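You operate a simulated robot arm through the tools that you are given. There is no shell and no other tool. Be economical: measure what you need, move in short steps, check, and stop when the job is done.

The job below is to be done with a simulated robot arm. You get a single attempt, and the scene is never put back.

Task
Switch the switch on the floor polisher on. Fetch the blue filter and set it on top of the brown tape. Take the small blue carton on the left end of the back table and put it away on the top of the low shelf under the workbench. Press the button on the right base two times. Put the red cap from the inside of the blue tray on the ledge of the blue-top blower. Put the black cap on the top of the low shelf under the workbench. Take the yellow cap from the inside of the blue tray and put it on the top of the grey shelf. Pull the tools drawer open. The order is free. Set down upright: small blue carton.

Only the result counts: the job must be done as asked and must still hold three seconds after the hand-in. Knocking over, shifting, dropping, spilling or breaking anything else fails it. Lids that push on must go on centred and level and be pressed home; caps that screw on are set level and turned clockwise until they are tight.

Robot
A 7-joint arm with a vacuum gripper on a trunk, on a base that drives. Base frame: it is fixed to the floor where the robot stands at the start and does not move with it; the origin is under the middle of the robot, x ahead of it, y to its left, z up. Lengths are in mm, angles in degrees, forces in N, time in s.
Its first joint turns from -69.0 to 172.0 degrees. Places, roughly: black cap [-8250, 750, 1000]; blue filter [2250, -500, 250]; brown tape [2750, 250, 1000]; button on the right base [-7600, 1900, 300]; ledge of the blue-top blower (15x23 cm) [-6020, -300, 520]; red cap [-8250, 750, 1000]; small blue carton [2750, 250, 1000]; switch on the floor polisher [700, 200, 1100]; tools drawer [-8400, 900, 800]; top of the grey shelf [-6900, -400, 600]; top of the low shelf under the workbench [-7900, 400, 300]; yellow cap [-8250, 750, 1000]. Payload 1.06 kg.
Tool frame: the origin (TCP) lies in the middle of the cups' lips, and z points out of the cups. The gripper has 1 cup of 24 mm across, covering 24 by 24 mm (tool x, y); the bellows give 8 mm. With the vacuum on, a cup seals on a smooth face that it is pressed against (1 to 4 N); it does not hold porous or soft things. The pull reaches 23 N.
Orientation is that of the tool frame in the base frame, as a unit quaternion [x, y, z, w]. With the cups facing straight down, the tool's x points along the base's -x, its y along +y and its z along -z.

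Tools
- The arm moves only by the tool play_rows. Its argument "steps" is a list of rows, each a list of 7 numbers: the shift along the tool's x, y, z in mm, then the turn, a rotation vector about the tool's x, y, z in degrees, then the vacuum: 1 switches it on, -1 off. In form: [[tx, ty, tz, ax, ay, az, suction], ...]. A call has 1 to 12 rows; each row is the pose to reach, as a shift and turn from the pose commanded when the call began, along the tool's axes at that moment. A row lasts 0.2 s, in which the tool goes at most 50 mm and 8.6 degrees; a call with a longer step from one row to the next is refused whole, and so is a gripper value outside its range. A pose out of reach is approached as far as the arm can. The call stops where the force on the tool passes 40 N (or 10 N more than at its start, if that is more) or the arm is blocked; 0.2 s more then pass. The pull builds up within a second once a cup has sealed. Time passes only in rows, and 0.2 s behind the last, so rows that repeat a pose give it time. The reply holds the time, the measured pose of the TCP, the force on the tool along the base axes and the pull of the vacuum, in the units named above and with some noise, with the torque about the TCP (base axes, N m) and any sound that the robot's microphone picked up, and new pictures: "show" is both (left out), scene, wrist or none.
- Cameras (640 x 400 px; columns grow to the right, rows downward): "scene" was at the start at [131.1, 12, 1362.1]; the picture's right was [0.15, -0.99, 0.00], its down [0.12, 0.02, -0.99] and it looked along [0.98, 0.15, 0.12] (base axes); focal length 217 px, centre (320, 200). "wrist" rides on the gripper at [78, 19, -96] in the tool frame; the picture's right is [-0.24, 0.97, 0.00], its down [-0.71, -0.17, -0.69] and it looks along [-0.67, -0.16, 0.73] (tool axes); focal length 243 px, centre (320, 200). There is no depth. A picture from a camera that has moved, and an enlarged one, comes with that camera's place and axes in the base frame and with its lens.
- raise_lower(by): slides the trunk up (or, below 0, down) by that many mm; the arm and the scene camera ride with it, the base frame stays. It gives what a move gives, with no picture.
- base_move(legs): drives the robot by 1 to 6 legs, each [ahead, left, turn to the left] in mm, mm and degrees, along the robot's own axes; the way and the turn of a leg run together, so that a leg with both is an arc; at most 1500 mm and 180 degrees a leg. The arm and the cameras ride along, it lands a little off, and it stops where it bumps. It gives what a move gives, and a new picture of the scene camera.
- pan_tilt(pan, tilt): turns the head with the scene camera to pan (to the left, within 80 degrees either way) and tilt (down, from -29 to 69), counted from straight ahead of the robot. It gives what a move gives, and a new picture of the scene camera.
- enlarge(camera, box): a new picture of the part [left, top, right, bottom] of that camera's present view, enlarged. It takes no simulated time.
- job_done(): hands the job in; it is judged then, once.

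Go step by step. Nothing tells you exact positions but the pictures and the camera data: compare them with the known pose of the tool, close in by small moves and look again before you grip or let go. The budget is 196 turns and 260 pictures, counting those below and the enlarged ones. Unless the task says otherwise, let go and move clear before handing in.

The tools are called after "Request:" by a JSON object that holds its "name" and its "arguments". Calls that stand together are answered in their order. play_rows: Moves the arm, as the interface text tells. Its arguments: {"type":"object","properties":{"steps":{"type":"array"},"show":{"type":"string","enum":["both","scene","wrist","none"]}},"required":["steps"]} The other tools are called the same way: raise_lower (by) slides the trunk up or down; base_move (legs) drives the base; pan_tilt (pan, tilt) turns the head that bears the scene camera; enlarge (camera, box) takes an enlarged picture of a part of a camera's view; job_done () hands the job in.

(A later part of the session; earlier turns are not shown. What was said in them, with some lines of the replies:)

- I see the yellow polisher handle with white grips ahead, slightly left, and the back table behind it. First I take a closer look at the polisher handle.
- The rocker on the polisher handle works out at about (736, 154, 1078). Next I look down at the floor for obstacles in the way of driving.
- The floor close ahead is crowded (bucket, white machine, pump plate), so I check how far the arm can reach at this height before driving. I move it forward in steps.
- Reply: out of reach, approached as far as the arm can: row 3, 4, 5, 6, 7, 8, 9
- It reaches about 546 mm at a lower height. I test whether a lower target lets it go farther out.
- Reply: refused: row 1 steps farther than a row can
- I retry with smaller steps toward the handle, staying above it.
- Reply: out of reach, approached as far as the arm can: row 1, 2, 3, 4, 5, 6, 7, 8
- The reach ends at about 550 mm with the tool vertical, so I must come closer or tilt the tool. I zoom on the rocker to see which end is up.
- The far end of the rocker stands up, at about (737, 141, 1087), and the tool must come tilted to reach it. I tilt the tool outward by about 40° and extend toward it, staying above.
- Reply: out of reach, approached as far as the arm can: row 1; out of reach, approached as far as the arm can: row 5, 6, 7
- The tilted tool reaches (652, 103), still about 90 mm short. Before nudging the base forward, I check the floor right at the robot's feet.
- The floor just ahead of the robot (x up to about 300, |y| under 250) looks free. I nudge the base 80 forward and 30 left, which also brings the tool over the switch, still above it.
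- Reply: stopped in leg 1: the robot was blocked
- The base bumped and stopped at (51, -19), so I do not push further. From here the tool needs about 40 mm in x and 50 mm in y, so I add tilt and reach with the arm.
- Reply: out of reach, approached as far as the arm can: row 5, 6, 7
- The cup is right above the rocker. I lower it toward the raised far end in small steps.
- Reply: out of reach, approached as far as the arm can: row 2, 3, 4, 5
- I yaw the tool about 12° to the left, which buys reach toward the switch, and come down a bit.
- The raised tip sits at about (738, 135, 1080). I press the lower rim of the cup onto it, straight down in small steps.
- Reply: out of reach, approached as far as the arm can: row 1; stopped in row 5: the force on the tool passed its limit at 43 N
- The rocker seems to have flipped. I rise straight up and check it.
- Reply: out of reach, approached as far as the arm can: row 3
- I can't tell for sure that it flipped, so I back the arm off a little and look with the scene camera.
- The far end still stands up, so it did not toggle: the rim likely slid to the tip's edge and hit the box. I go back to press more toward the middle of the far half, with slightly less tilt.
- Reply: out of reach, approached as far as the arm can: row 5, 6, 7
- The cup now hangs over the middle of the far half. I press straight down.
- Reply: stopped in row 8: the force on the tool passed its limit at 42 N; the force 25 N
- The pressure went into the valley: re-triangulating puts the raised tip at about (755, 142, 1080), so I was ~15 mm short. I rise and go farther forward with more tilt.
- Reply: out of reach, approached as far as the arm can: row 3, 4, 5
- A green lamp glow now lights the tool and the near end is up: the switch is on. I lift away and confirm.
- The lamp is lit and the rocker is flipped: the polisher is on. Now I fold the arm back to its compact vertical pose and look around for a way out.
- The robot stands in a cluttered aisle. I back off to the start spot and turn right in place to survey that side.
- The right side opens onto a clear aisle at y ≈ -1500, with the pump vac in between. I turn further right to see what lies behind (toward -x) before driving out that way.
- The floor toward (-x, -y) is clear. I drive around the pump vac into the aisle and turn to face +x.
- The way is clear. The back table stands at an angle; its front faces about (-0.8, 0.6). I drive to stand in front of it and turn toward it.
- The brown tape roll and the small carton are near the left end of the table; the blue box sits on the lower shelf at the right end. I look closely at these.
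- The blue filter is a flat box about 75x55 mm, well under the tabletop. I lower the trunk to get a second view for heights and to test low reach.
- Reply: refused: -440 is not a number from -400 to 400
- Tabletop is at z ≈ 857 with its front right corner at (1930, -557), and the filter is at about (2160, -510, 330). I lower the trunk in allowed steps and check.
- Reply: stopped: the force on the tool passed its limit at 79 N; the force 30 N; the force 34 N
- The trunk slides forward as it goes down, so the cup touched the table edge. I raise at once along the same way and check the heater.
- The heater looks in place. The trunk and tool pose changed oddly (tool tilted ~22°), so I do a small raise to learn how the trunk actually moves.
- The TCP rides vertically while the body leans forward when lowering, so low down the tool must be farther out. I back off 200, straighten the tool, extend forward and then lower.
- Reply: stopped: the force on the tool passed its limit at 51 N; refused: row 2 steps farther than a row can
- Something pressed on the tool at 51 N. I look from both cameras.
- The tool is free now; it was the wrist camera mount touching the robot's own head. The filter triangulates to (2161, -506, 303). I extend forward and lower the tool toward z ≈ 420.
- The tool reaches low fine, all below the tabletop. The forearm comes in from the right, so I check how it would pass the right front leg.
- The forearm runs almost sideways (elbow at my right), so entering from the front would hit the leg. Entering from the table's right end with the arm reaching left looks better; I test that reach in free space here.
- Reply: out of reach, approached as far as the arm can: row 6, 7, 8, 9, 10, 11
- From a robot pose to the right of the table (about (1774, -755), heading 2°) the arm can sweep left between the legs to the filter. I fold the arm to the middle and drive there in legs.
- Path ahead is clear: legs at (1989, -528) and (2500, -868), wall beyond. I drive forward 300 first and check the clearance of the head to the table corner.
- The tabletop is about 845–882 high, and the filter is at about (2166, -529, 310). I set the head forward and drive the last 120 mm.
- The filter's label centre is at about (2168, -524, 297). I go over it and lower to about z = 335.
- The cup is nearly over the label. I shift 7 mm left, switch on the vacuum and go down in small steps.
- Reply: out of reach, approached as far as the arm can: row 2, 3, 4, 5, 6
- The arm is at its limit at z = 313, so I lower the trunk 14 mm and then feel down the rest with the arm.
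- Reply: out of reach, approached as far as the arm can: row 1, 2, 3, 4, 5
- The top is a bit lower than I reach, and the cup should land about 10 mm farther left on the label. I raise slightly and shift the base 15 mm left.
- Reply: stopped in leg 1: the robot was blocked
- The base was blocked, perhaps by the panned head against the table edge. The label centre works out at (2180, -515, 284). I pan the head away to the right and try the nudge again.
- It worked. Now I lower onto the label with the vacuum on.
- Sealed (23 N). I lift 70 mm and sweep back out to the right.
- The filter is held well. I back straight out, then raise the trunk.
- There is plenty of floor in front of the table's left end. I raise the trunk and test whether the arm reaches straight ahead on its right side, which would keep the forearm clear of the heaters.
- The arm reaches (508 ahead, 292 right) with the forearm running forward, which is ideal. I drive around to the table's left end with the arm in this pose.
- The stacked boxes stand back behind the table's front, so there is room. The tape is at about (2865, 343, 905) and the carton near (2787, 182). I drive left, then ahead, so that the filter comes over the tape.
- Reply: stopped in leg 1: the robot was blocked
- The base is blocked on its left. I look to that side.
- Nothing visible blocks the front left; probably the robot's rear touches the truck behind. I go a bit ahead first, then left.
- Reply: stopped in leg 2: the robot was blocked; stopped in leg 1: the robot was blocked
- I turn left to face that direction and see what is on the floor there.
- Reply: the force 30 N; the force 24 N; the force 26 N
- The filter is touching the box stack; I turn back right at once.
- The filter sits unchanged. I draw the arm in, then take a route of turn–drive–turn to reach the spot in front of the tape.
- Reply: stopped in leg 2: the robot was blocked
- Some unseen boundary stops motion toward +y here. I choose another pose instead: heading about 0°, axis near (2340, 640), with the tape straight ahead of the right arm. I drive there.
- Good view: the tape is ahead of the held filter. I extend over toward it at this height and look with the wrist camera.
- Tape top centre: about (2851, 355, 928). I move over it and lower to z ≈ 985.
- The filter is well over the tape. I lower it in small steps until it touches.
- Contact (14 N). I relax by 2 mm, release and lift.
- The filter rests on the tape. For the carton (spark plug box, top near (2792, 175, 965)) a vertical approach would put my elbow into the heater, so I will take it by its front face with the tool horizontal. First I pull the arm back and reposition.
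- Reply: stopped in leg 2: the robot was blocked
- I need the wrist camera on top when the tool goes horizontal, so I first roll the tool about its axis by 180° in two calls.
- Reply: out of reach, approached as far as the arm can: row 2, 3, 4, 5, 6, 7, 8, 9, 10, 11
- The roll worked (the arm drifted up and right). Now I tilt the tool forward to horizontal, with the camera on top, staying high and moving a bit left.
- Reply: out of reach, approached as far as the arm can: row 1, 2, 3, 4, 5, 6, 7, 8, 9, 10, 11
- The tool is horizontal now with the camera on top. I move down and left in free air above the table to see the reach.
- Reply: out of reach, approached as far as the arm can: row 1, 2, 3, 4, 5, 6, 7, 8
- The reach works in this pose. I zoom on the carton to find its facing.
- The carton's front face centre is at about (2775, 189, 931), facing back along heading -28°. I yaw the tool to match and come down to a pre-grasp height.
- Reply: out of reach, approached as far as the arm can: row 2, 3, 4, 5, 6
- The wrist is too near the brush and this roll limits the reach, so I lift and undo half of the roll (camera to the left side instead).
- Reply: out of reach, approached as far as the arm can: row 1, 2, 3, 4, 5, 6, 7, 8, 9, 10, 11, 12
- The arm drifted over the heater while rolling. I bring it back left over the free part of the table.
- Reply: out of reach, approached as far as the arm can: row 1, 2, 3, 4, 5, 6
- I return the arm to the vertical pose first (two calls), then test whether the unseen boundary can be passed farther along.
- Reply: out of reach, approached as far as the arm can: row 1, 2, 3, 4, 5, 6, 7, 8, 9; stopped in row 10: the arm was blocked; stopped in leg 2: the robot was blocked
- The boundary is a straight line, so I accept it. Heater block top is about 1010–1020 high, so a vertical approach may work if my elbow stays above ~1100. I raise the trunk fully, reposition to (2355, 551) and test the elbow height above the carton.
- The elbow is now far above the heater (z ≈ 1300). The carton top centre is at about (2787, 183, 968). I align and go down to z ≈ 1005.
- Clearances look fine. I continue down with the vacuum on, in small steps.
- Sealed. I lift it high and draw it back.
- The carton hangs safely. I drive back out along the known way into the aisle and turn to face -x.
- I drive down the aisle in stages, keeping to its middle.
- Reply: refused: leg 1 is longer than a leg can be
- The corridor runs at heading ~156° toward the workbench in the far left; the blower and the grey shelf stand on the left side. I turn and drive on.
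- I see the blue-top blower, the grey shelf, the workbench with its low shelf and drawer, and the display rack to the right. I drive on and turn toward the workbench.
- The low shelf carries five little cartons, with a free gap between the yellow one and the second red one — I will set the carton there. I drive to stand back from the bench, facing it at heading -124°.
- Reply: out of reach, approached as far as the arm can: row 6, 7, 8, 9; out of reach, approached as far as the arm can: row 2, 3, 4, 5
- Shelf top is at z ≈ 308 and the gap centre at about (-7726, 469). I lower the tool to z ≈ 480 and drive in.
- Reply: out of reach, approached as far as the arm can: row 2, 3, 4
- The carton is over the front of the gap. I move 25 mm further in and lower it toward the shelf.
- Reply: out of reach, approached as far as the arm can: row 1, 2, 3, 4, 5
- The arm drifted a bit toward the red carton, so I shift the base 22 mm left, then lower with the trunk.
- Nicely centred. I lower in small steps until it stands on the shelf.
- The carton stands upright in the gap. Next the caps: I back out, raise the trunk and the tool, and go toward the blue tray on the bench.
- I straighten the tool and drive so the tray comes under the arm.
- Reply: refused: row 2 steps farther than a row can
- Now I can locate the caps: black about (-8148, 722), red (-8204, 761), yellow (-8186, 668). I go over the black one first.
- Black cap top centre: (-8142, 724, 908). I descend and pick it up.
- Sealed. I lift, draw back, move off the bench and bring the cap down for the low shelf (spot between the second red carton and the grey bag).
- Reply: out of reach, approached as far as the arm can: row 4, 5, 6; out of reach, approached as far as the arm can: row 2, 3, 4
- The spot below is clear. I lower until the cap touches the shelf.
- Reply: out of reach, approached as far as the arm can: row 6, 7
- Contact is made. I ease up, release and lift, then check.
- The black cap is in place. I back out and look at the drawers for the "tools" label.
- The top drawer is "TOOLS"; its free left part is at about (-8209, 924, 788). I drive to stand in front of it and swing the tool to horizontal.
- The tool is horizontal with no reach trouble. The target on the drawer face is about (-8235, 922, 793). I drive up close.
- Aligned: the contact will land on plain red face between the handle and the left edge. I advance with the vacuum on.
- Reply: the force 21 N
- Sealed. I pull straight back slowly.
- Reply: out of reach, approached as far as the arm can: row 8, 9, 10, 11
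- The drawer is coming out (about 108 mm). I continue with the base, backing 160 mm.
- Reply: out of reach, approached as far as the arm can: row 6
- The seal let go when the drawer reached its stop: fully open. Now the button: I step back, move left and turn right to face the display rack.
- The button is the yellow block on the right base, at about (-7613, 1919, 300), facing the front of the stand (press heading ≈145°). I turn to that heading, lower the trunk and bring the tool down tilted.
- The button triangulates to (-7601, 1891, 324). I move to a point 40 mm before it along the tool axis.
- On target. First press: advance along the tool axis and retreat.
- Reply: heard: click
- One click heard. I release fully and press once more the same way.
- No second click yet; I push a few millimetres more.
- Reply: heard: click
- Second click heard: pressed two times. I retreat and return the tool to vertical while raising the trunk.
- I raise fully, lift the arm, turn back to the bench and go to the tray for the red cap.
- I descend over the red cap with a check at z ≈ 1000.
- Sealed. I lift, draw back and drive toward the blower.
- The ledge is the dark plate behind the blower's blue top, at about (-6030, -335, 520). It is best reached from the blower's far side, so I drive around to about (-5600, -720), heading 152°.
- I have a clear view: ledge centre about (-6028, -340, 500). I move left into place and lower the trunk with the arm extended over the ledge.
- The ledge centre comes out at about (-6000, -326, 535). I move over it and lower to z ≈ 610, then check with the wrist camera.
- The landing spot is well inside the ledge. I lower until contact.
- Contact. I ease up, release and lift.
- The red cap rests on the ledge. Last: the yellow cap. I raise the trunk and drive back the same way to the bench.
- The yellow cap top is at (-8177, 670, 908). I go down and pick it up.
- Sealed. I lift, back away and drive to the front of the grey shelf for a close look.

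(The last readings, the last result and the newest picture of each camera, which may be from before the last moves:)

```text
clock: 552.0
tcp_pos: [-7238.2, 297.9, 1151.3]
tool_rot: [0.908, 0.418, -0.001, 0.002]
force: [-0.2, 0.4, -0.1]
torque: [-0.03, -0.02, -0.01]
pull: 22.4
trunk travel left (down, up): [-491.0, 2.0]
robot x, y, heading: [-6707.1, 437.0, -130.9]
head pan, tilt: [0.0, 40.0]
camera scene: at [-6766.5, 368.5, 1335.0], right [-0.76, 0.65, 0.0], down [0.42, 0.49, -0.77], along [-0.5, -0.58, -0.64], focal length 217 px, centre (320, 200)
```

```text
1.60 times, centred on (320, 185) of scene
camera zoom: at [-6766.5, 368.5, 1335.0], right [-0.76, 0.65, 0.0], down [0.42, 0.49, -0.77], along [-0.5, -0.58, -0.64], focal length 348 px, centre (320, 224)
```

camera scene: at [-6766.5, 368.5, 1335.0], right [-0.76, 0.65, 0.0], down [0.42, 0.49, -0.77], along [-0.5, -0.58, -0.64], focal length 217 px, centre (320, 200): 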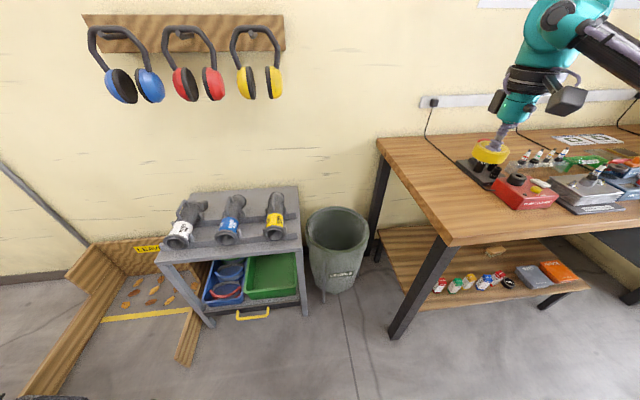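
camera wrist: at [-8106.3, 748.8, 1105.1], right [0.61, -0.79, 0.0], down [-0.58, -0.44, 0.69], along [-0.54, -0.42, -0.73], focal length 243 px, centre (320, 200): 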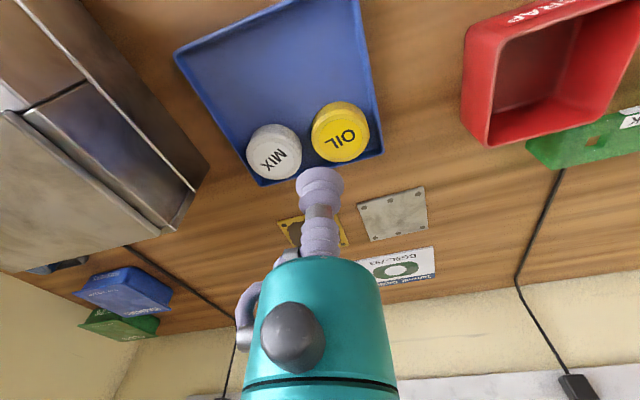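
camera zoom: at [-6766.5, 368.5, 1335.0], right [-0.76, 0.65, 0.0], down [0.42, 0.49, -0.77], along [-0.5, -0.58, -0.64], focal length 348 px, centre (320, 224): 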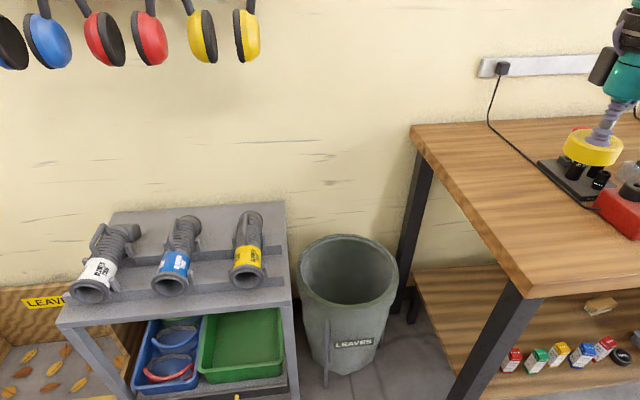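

Request:
{"name": "enlarge", "arguments": {"camera": "scene", "box": [150, 180, 310, 280]}}

```text
4.00 times, centred on (230, 230) of scene
camera zoom: at [-6766.5, 368.5, 1335.0], right [-0.76, 0.65, 0.0], down [0.42, 0.49, -0.77], along [-0.5, -0.58, -0.64], focal length 869 px, centre (680, 80)
```

zoom: 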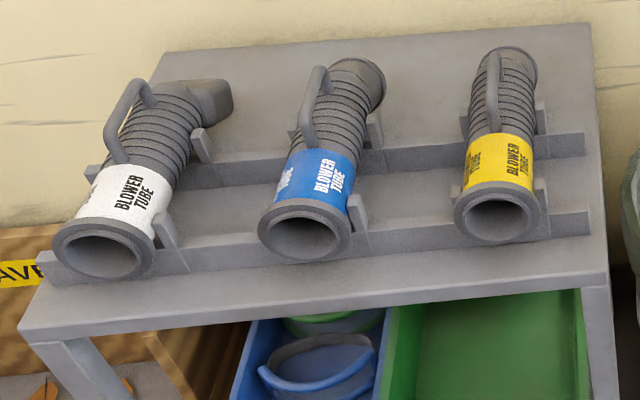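

The shelf top is at z ≈ 602. A clear strip lies at the front between the blue and yellow tubes; I choose (-6915, -247) there. I turn to heading -105° and move in.

Request:
{"name": "base_move", "arguments": {"legs": [[0, 0, 26], [230, 0, 0]]}}

Request:
{"name": "play_rows", "arguments": {"steps": [[0, 40, 15, 0, 0, 0, 1], [0, 80, 30, 0, 0, 0, 1], [0, 120, 45, 0, 0, 0, 1], [0, 160, 60, 0, 0, 0, 1], [0, 200, 75, 0, 0, 0, 1], [0, 220, 90, 0, 0, 0, 1]], "show": "none"}}

Request:
{"name": "raise_lower", "arguments": {"by": -260}}

```text
clock: 555.1
tcp_pos: [-7181.3, -140.2, 1151.0]
tool_rot: [0.79, 0.613, 0.0, 0.002]
force: [0.8, -0.2, -0.7]
torque: [0.04, 0.0, 0.03]
pull: 22.9
trunk travel left (down, up): [-491.0, 2.0]
robot x, y, heading: [-6769.2, 213.4, -104.6]
head pan, tilt: [0.0, 40.0]
camera scene: at [-6789.5, 128.5, 1335.0], right [-0.97, 0.25, 0.0], down [0.16, 0.62, -0.77], along [-0.19, -0.74, -0.64], focal length 217 px, centre (320, 200)
```

scene: 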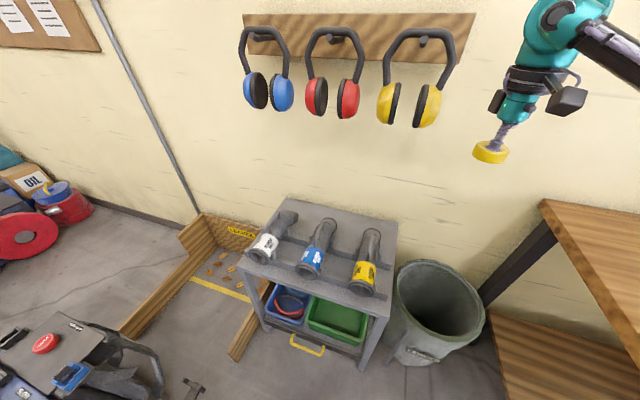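

```text
clock: 556.5
tcp_pos: [-6966.8, -196.1, 1061.1]
tool_rot: [0.79, 0.613, 0.0, 0.002]
force: [-1.2, 0.8, -0.6]
torque: [-0.04, 0.01, 0.02]
pull: 22.6
trunk travel left (down, up): [-491.0, 2.0]
robot x, y, heading: [-6765.8, 211.9, -104.2]
head pan, tilt: [0.0, 40.0]
```

```text
clock: 559.1
tcp_pos: [-6969.1, -196.0, 801.1]
tool_rot: [0.79, 0.613, -0.001, 0.002]
force: [-0.3, 0.1, -0.1]
torque: [0.0, 0.04, -0.03]
pull: 23.1
trunk travel left (down, up): [-231.0, 262.0]
robot x, y, heading: [-6768.8, 217.4, -104.5]
head pan, tilt: [0.0, 40.0]
```

Request:
{"name": "base_move", "arguments": {"legs": [[33, 46, 0]]}}

Request:
{"name": "play_rows", "arguments": {"steps": [[0, 0, 45, 0, 0, 0, 1], [0, 0, 90, 0, 0, 0, 1], [0, 0, 120, 0, 0, 0, 1], [0, 0, 120, 0, 0, 0, 1]]}}

```text
clock: 560.2
tcp_pos: [-6931.0, -239.9, 801.3]
tool_rot: [0.79, 0.613, -0.001, 0.001]
force: [-0.4, 0.8, 0.1]
torque: [0.0, -0.04, 0.0]
pull: 23.0
trunk travel left (down, up): [-231.0, 262.0]
robot x, y, heading: [-6732.5, 173.4, -104.3]
head pan, tilt: [0.0, 40.0]
camera scene: at [-6781.4, -26.8, 1062.5], right [-0.97, 0.25, 0.0], down [0.16, 0.62, -0.77], along [-0.19, -0.74, -0.64], focal length 217 px, centre (320, 200)
```

scene: 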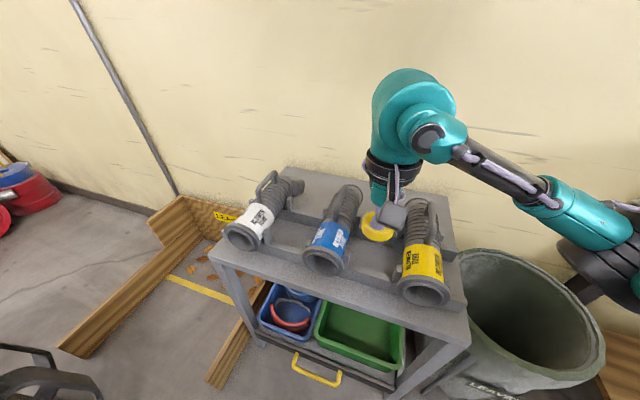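

```text
clock: 561.2
tcp_pos: [-6932.5, -236.8, 679.4]
tool_rot: [0.79, 0.614, 0.0, 0.002]
force: [-1.3, -0.4, -0.8]
torque: [0.01, 0.01, 0.01]
pull: 22.4
trunk travel left (down, up): [-231.0, 262.0]
robot x, y, heading: [-6731.3, 171.3, -104.3]
head pan, tilt: [0.0, 40.0]
camera scene: at [-6781.5, -26.8, 1062.5], right [-0.97, 0.25, 0.0], down [0.16, 0.62, -0.77], along [-0.19, -0.74, -0.64], focal length 217 px, centre (320, 200)
camera wrist: at [-6893.0, -168.0, 773.8], right [0.88, -0.47, 0.0], down [-0.34, -0.64, 0.69], along [-0.32, -0.61, -0.73], focal length 243 px, centre (320, 200)
```

scene: 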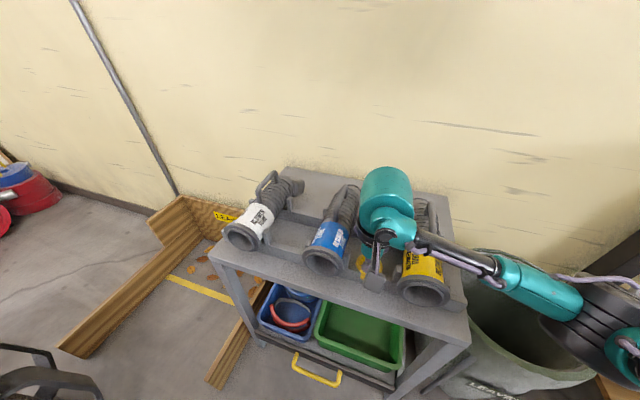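
wrist: 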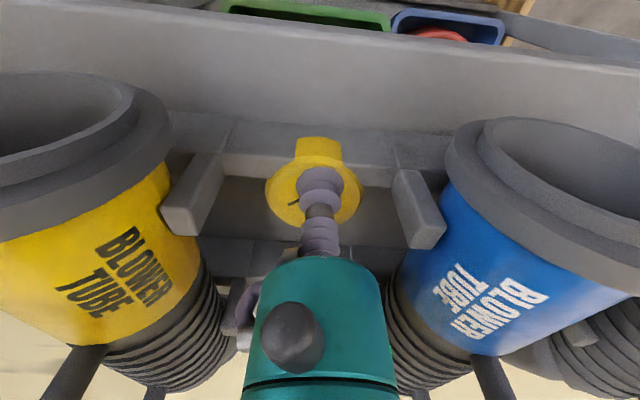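

Request:
{"name": "enlarge", "arguments": {"camera": "wrist", "box": [160, 0, 480, 240]}}

```text
1.67 times, centred on (320, 120) of wrist
camera zoom: at [-6893.0, -168.0, 773.8], right [0.88, -0.47, 0.0], down [-0.34, -0.64, 0.69], along [-0.32, -0.61, -0.73], focal length 404 px, centre (320, 333)
```

zoom: 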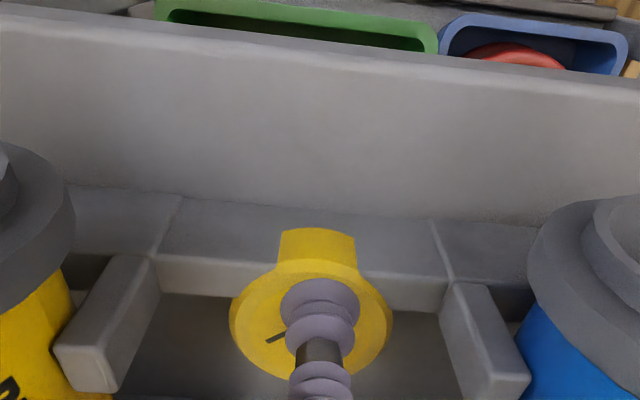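

The cap is over the rail; the free strip's middle lies 25 mm nearer to the front edge. I shift back by that and lower carefully.

Request:
{"name": "play_rows", "arguments": {"steps": [[12, 4, 0, 0, 0, 0, 1], [24, 8, 0, 0, 0, 0, 1], [24, 8, 20, 0, 0, 0, 1], [24, 8, 30, 0, 0, 0, 1], [24, 8, 30, 0, 0, 0, 1]], "show": "wrist"}}

Request:
{"name": "enlarge", "arguments": {"camera": "wrist", "box": [160, 0, 480, 240]}}

```text
clock: 562.4
tcp_pos: [-6916.3, -217.0, 652.2]
tool_rot: [0.789, 0.615, -0.003, 0.005]
force: [4.5, 6.0, 40.1]
torque: [-0.23, 0.3, -0.03]
pull: 22.7
trunk travel left (down, up): [-231.0, 262.0]
robot x, y, heading: [-6726.1, 166.1, -104.3]
head pan, tilt: [0.0, 40.0]
camera wrist: at [-6878.1, -146.8, 745.8], right [0.88, -0.47, 0.01], down [-0.34, -0.64, 0.69], along [-0.32, -0.61, -0.72], focal length 243 px, centre (320, 200)
```

wrist: 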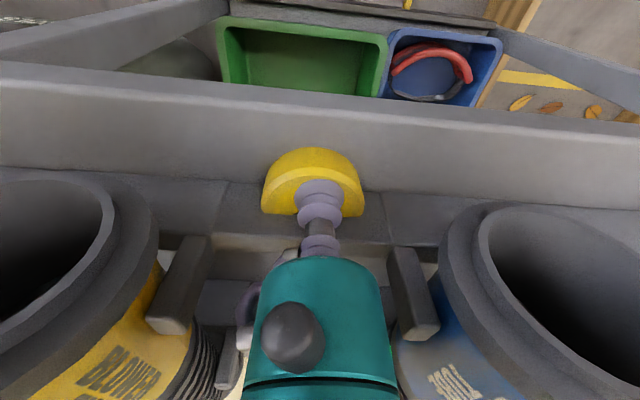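

```text
1.67 times, centred on (320, 120) of wrist
camera zoom: at [-6878.1, -146.8, 745.8], right [0.88, -0.47, 0.01], down [-0.34, -0.64, 0.69], along [-0.32, -0.61, -0.72], focal length 404 px, centre (320, 333)
```

zoom: 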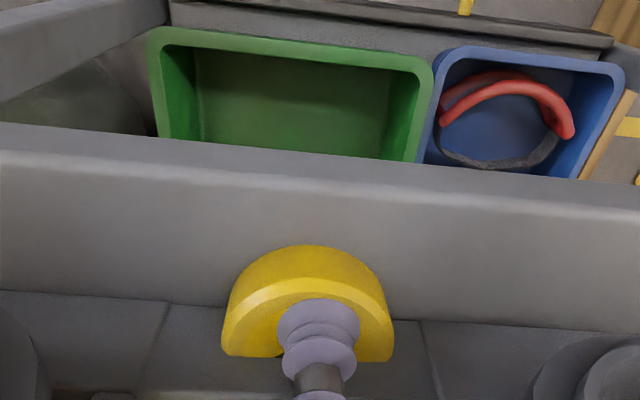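

The cap overlapped the rail: the shelf top is actually higher (~638). I lift, shift another 27 mm toward the front edge and lower again gently.

Request:
{"name": "play_rows", "arguments": {"steps": [[0, 0, -25, 0, 0, 0, 1], [12, 4, -32, 0, 0, 0, 1], [25, 9, -32, 0, 0, 0, 1], [25, 9, -20, 0, 0, 0, 1], [25, 9, -20, 0, 0, 0, 1]], "show": "wrist"}}

Request:
{"name": "enlarge", "arguments": {"camera": "wrist", "box": [160, 0, 480, 240]}}

```text
clock: 563.6
tcp_pos: [-6902.5, -197.6, 671.5]
tool_rot: [0.789, 0.614, -0.001, 0.002]
force: [-0.2, 0.2, -1.0]
torque: [0.01, 0.05, 0.01]
pull: 23.1
trunk travel left (down, up): [-231.0, 262.0]
robot x, y, heading: [-6730.1, 169.8, -104.2]
head pan, tilt: [0.0, 40.0]
camera wrist: at [-6864.8, -127.2, 766.0], right [0.88, -0.47, 0.0], down [-0.34, -0.64, 0.69], along [-0.32, -0.61, -0.73], focal length 243 px, centre (320, 200)
```

wrist: 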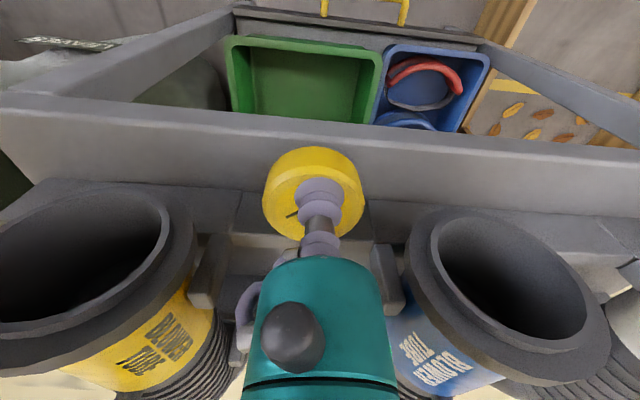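

```text
1.67 times, centred on (320, 120) of wrist
camera zoom: at [-6864.8, -127.2, 766.0], right [0.88, -0.47, 0.0], down [-0.34, -0.64, 0.69], along [-0.32, -0.61, -0.73], focal length 404 px, centre (320, 333)
```

zoom: 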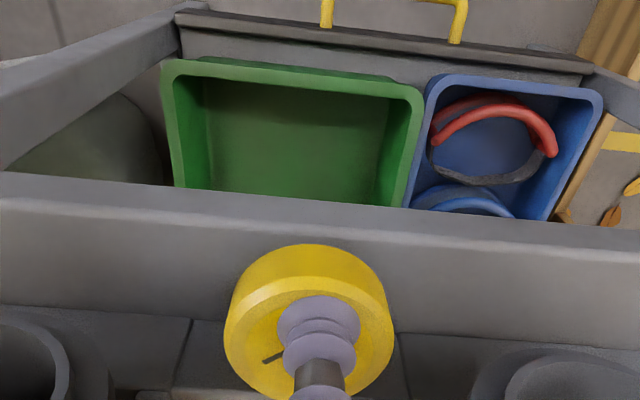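

The strip is fully free now; I go 7 mm inward to be centred on it and lower gently.

Request:
{"name": "play_rows", "arguments": {"steps": [[-7, -2.5, 5, 0, 0, 0, 1], [-7, -2.5, 10, 0, 0, 0, 1], [-7, -2.5, 14, 0, 0, 0, 1], [-7, -2.5, 17, 0, 0, 0, 1], [-7, -2.5, 17, 0, 0, 0, 1]], "show": "none"}}

```text
clock: 564.8
tcp_pos: [-6905.3, -202.8, 655.1]
tool_rot: [0.79, 0.613, -0.001, 0.003]
force: [-1.1, 1.1, 9.5]
torque: [-0.12, 0.09, 0.02]
pull: 22.7
trunk travel left (down, up): [-231.0, 262.0]
robot x, y, heading: [-6726.6, 171.2, -104.2]
head pan, tilt: [0.0, 40.0]
```

Request:
{"name": "play_rows", "arguments": {"steps": [[0, 0, 2, 0, 0, 0, 1], [0, 0, 3, 0, 0, 0, 1], [0, 0, 3, 0, 0, 0, 1]], "show": "wrist"}}

```text
clock: 565.6
tcp_pos: [-6906.1, -203.5, 653.6]
tool_rot: [0.79, 0.613, -0.001, 0.004]
force: [1.6, -0.3, 25.5]
torque: [-0.15, 0.12, 0.01]
pull: 22.8
trunk travel left (down, up): [-231.0, 262.0]
robot x, y, heading: [-6729.3, 169.9, -104.3]
head pan, tilt: [0.0, 40.0]
camera wrist: at [-6867.9, -133.0, 746.4], right [0.88, -0.47, 0.0], down [-0.34, -0.64, 0.69], along [-0.32, -0.61, -0.72], focal length 243 px, centre (320, 200)
```

wrist: 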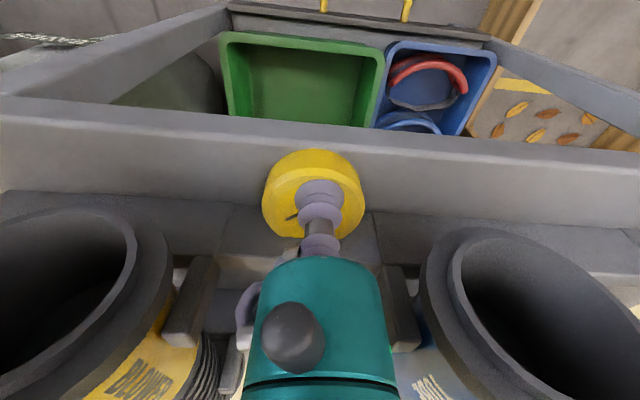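

The cap lies flat on the strip. I release and lift.

Request:
{"name": "play_rows", "arguments": {"steps": [[0, 0, -3, 0, 0, 0, -1], [0, 0, -3, 0, 0, 0, -1], [0, 0, -3, 0, 0, 0, -1], [0, 0, -3, 0, 0, 0, -1], [0, 0, -12, 0, 0, 0, -1], [0, 0, -45, 0, 0, 0, -1], [0, 0, -90, 0, 0, 0, -1], [0, 0, -135, 0, 0, 0, -1]]}}

Request:
{"name": "enlarge", "arguments": {"camera": "wrist", "box": [200, 20, 440, 220]}}

```text
clock: 567.4
tcp_pos: [-6905.8, -203.0, 785.5]
tool_rot: [0.79, 0.613, -0.001, 0.002]
force: [0.3, -0.4, 0.7]
torque: [0.02, -0.01, 0.0]
pull: 0.1
trunk travel left (down, up): [-231.0, 262.0]
robot x, y, heading: [-6730.2, 173.6, -104.3]
head pan, tilt: [0.0, 40.0]
camera scene: at [-6781.4, -26.7, 1062.5], right [-0.97, 0.25, 0.0], down [0.16, 0.62, -0.77], along [-0.19, -0.74, -0.64], focal length 217 px, centre (320, 200)
camera wrist: at [-6867.4, -133.3, 879.3], right [0.88, -0.47, 0.0], down [-0.34, -0.64, 0.69], along [-0.32, -0.61, -0.73], focal length 243 px, centre (320, 200)
```

scene: 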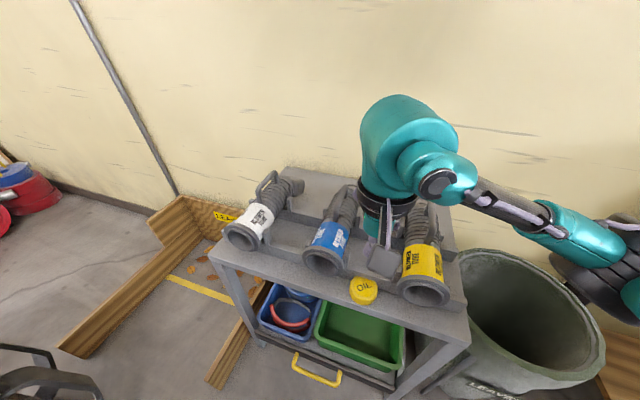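
wrist: 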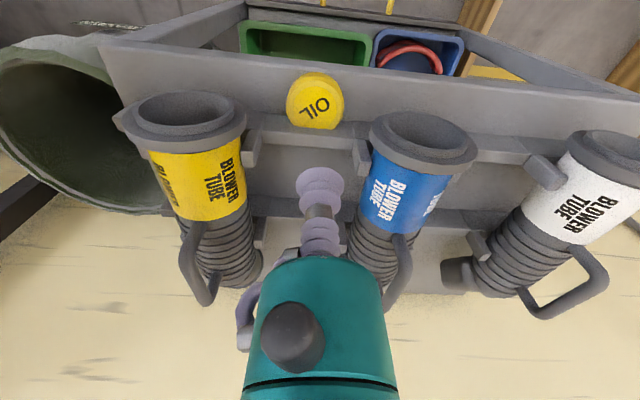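

```text
2.00 times, centred on (320, 120) of wrist
camera zoom: at [-6867.4, -133.3, 879.3], right [0.88, -0.47, 0.0], down [-0.34, -0.64, 0.69], along [-0.32, -0.61, -0.73], focal length 485 px, centre (320, 360)
```

zoom: 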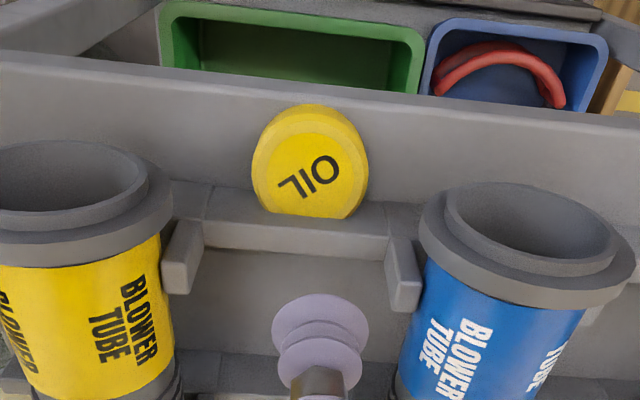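

The yellow cap lies on the shelf top. I back the robot clear and hand in.

Request:
{"name": "base_move", "arguments": {"legs": [[-250, 0, 0]]}}

Request:
{"name": "enlarge", "arguments": {"camera": "scene", "box": [230, 150, 480, 330]}}

```text
clock: 569.2
tcp_pos: [-6846.8, 29.8, 784.2]
tool_rot: [0.789, 0.615, -0.001, 0.002]
force: [-0.3, 0.0, 0.1]
torque: [0.02, 0.03, 0.02]
pull: 0.1
trunk travel left (down, up): [-231.0, 262.0]
robot x, y, heading: [-6675.0, 404.2, -104.2]
head pan, tilt: [0.0, 40.0]
camera scene: at [-6721.6, 205.4, 1062.5], right [-0.97, 0.25, 0.0], down [0.16, 0.62, -0.77], along [-0.19, -0.74, -0.64], focal length 217 px, centre (320, 200)
```

scene: 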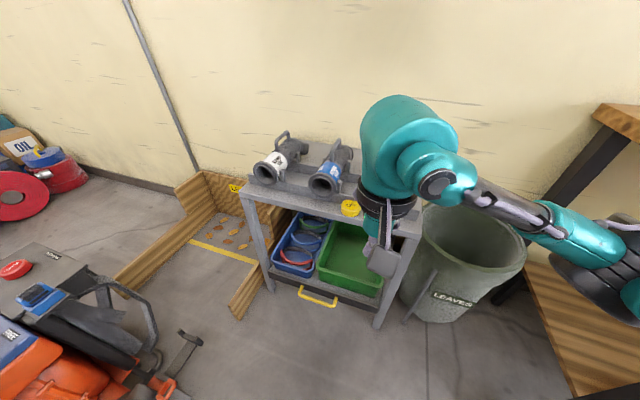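

```text
2.22 times, centred on (355, 240) of scene
camera zoom: at [-6721.6, 205.4, 1062.5], right [-0.97, 0.25, 0.0], down [0.16, 0.62, -0.77], along [-0.19, -0.74, -0.64], focal length 483 px, centre (242, 111)
```

zoom: 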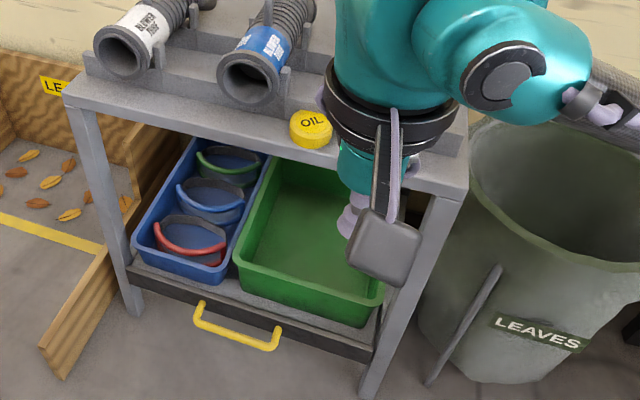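

Both caps show where they belong: yellow flat on the grey shelf, red on the blower ledge. The hand is empty and clear, so I hand in.

Request:
{"name": "job_done", "arguments": {}}

```text
The job is handed in.
```

I handed in the job with all eight tasks carried out. Three small doubts could still count against it:

- **Soap brush:** my wrist may have brushed the handle in the soap cup on the back table. I couldn't tell from the pictures whether it moved.
- **Nudges:** while driving and moving the arm, I briefly pressed the table edge and heater, the cardboard box stack and something by the start spot. None of them looked moved afterwards.
- **Yellow cap:** it lies flat on the front strip of the grey shelf, but in the picture its rear edge just overlaps the rail.
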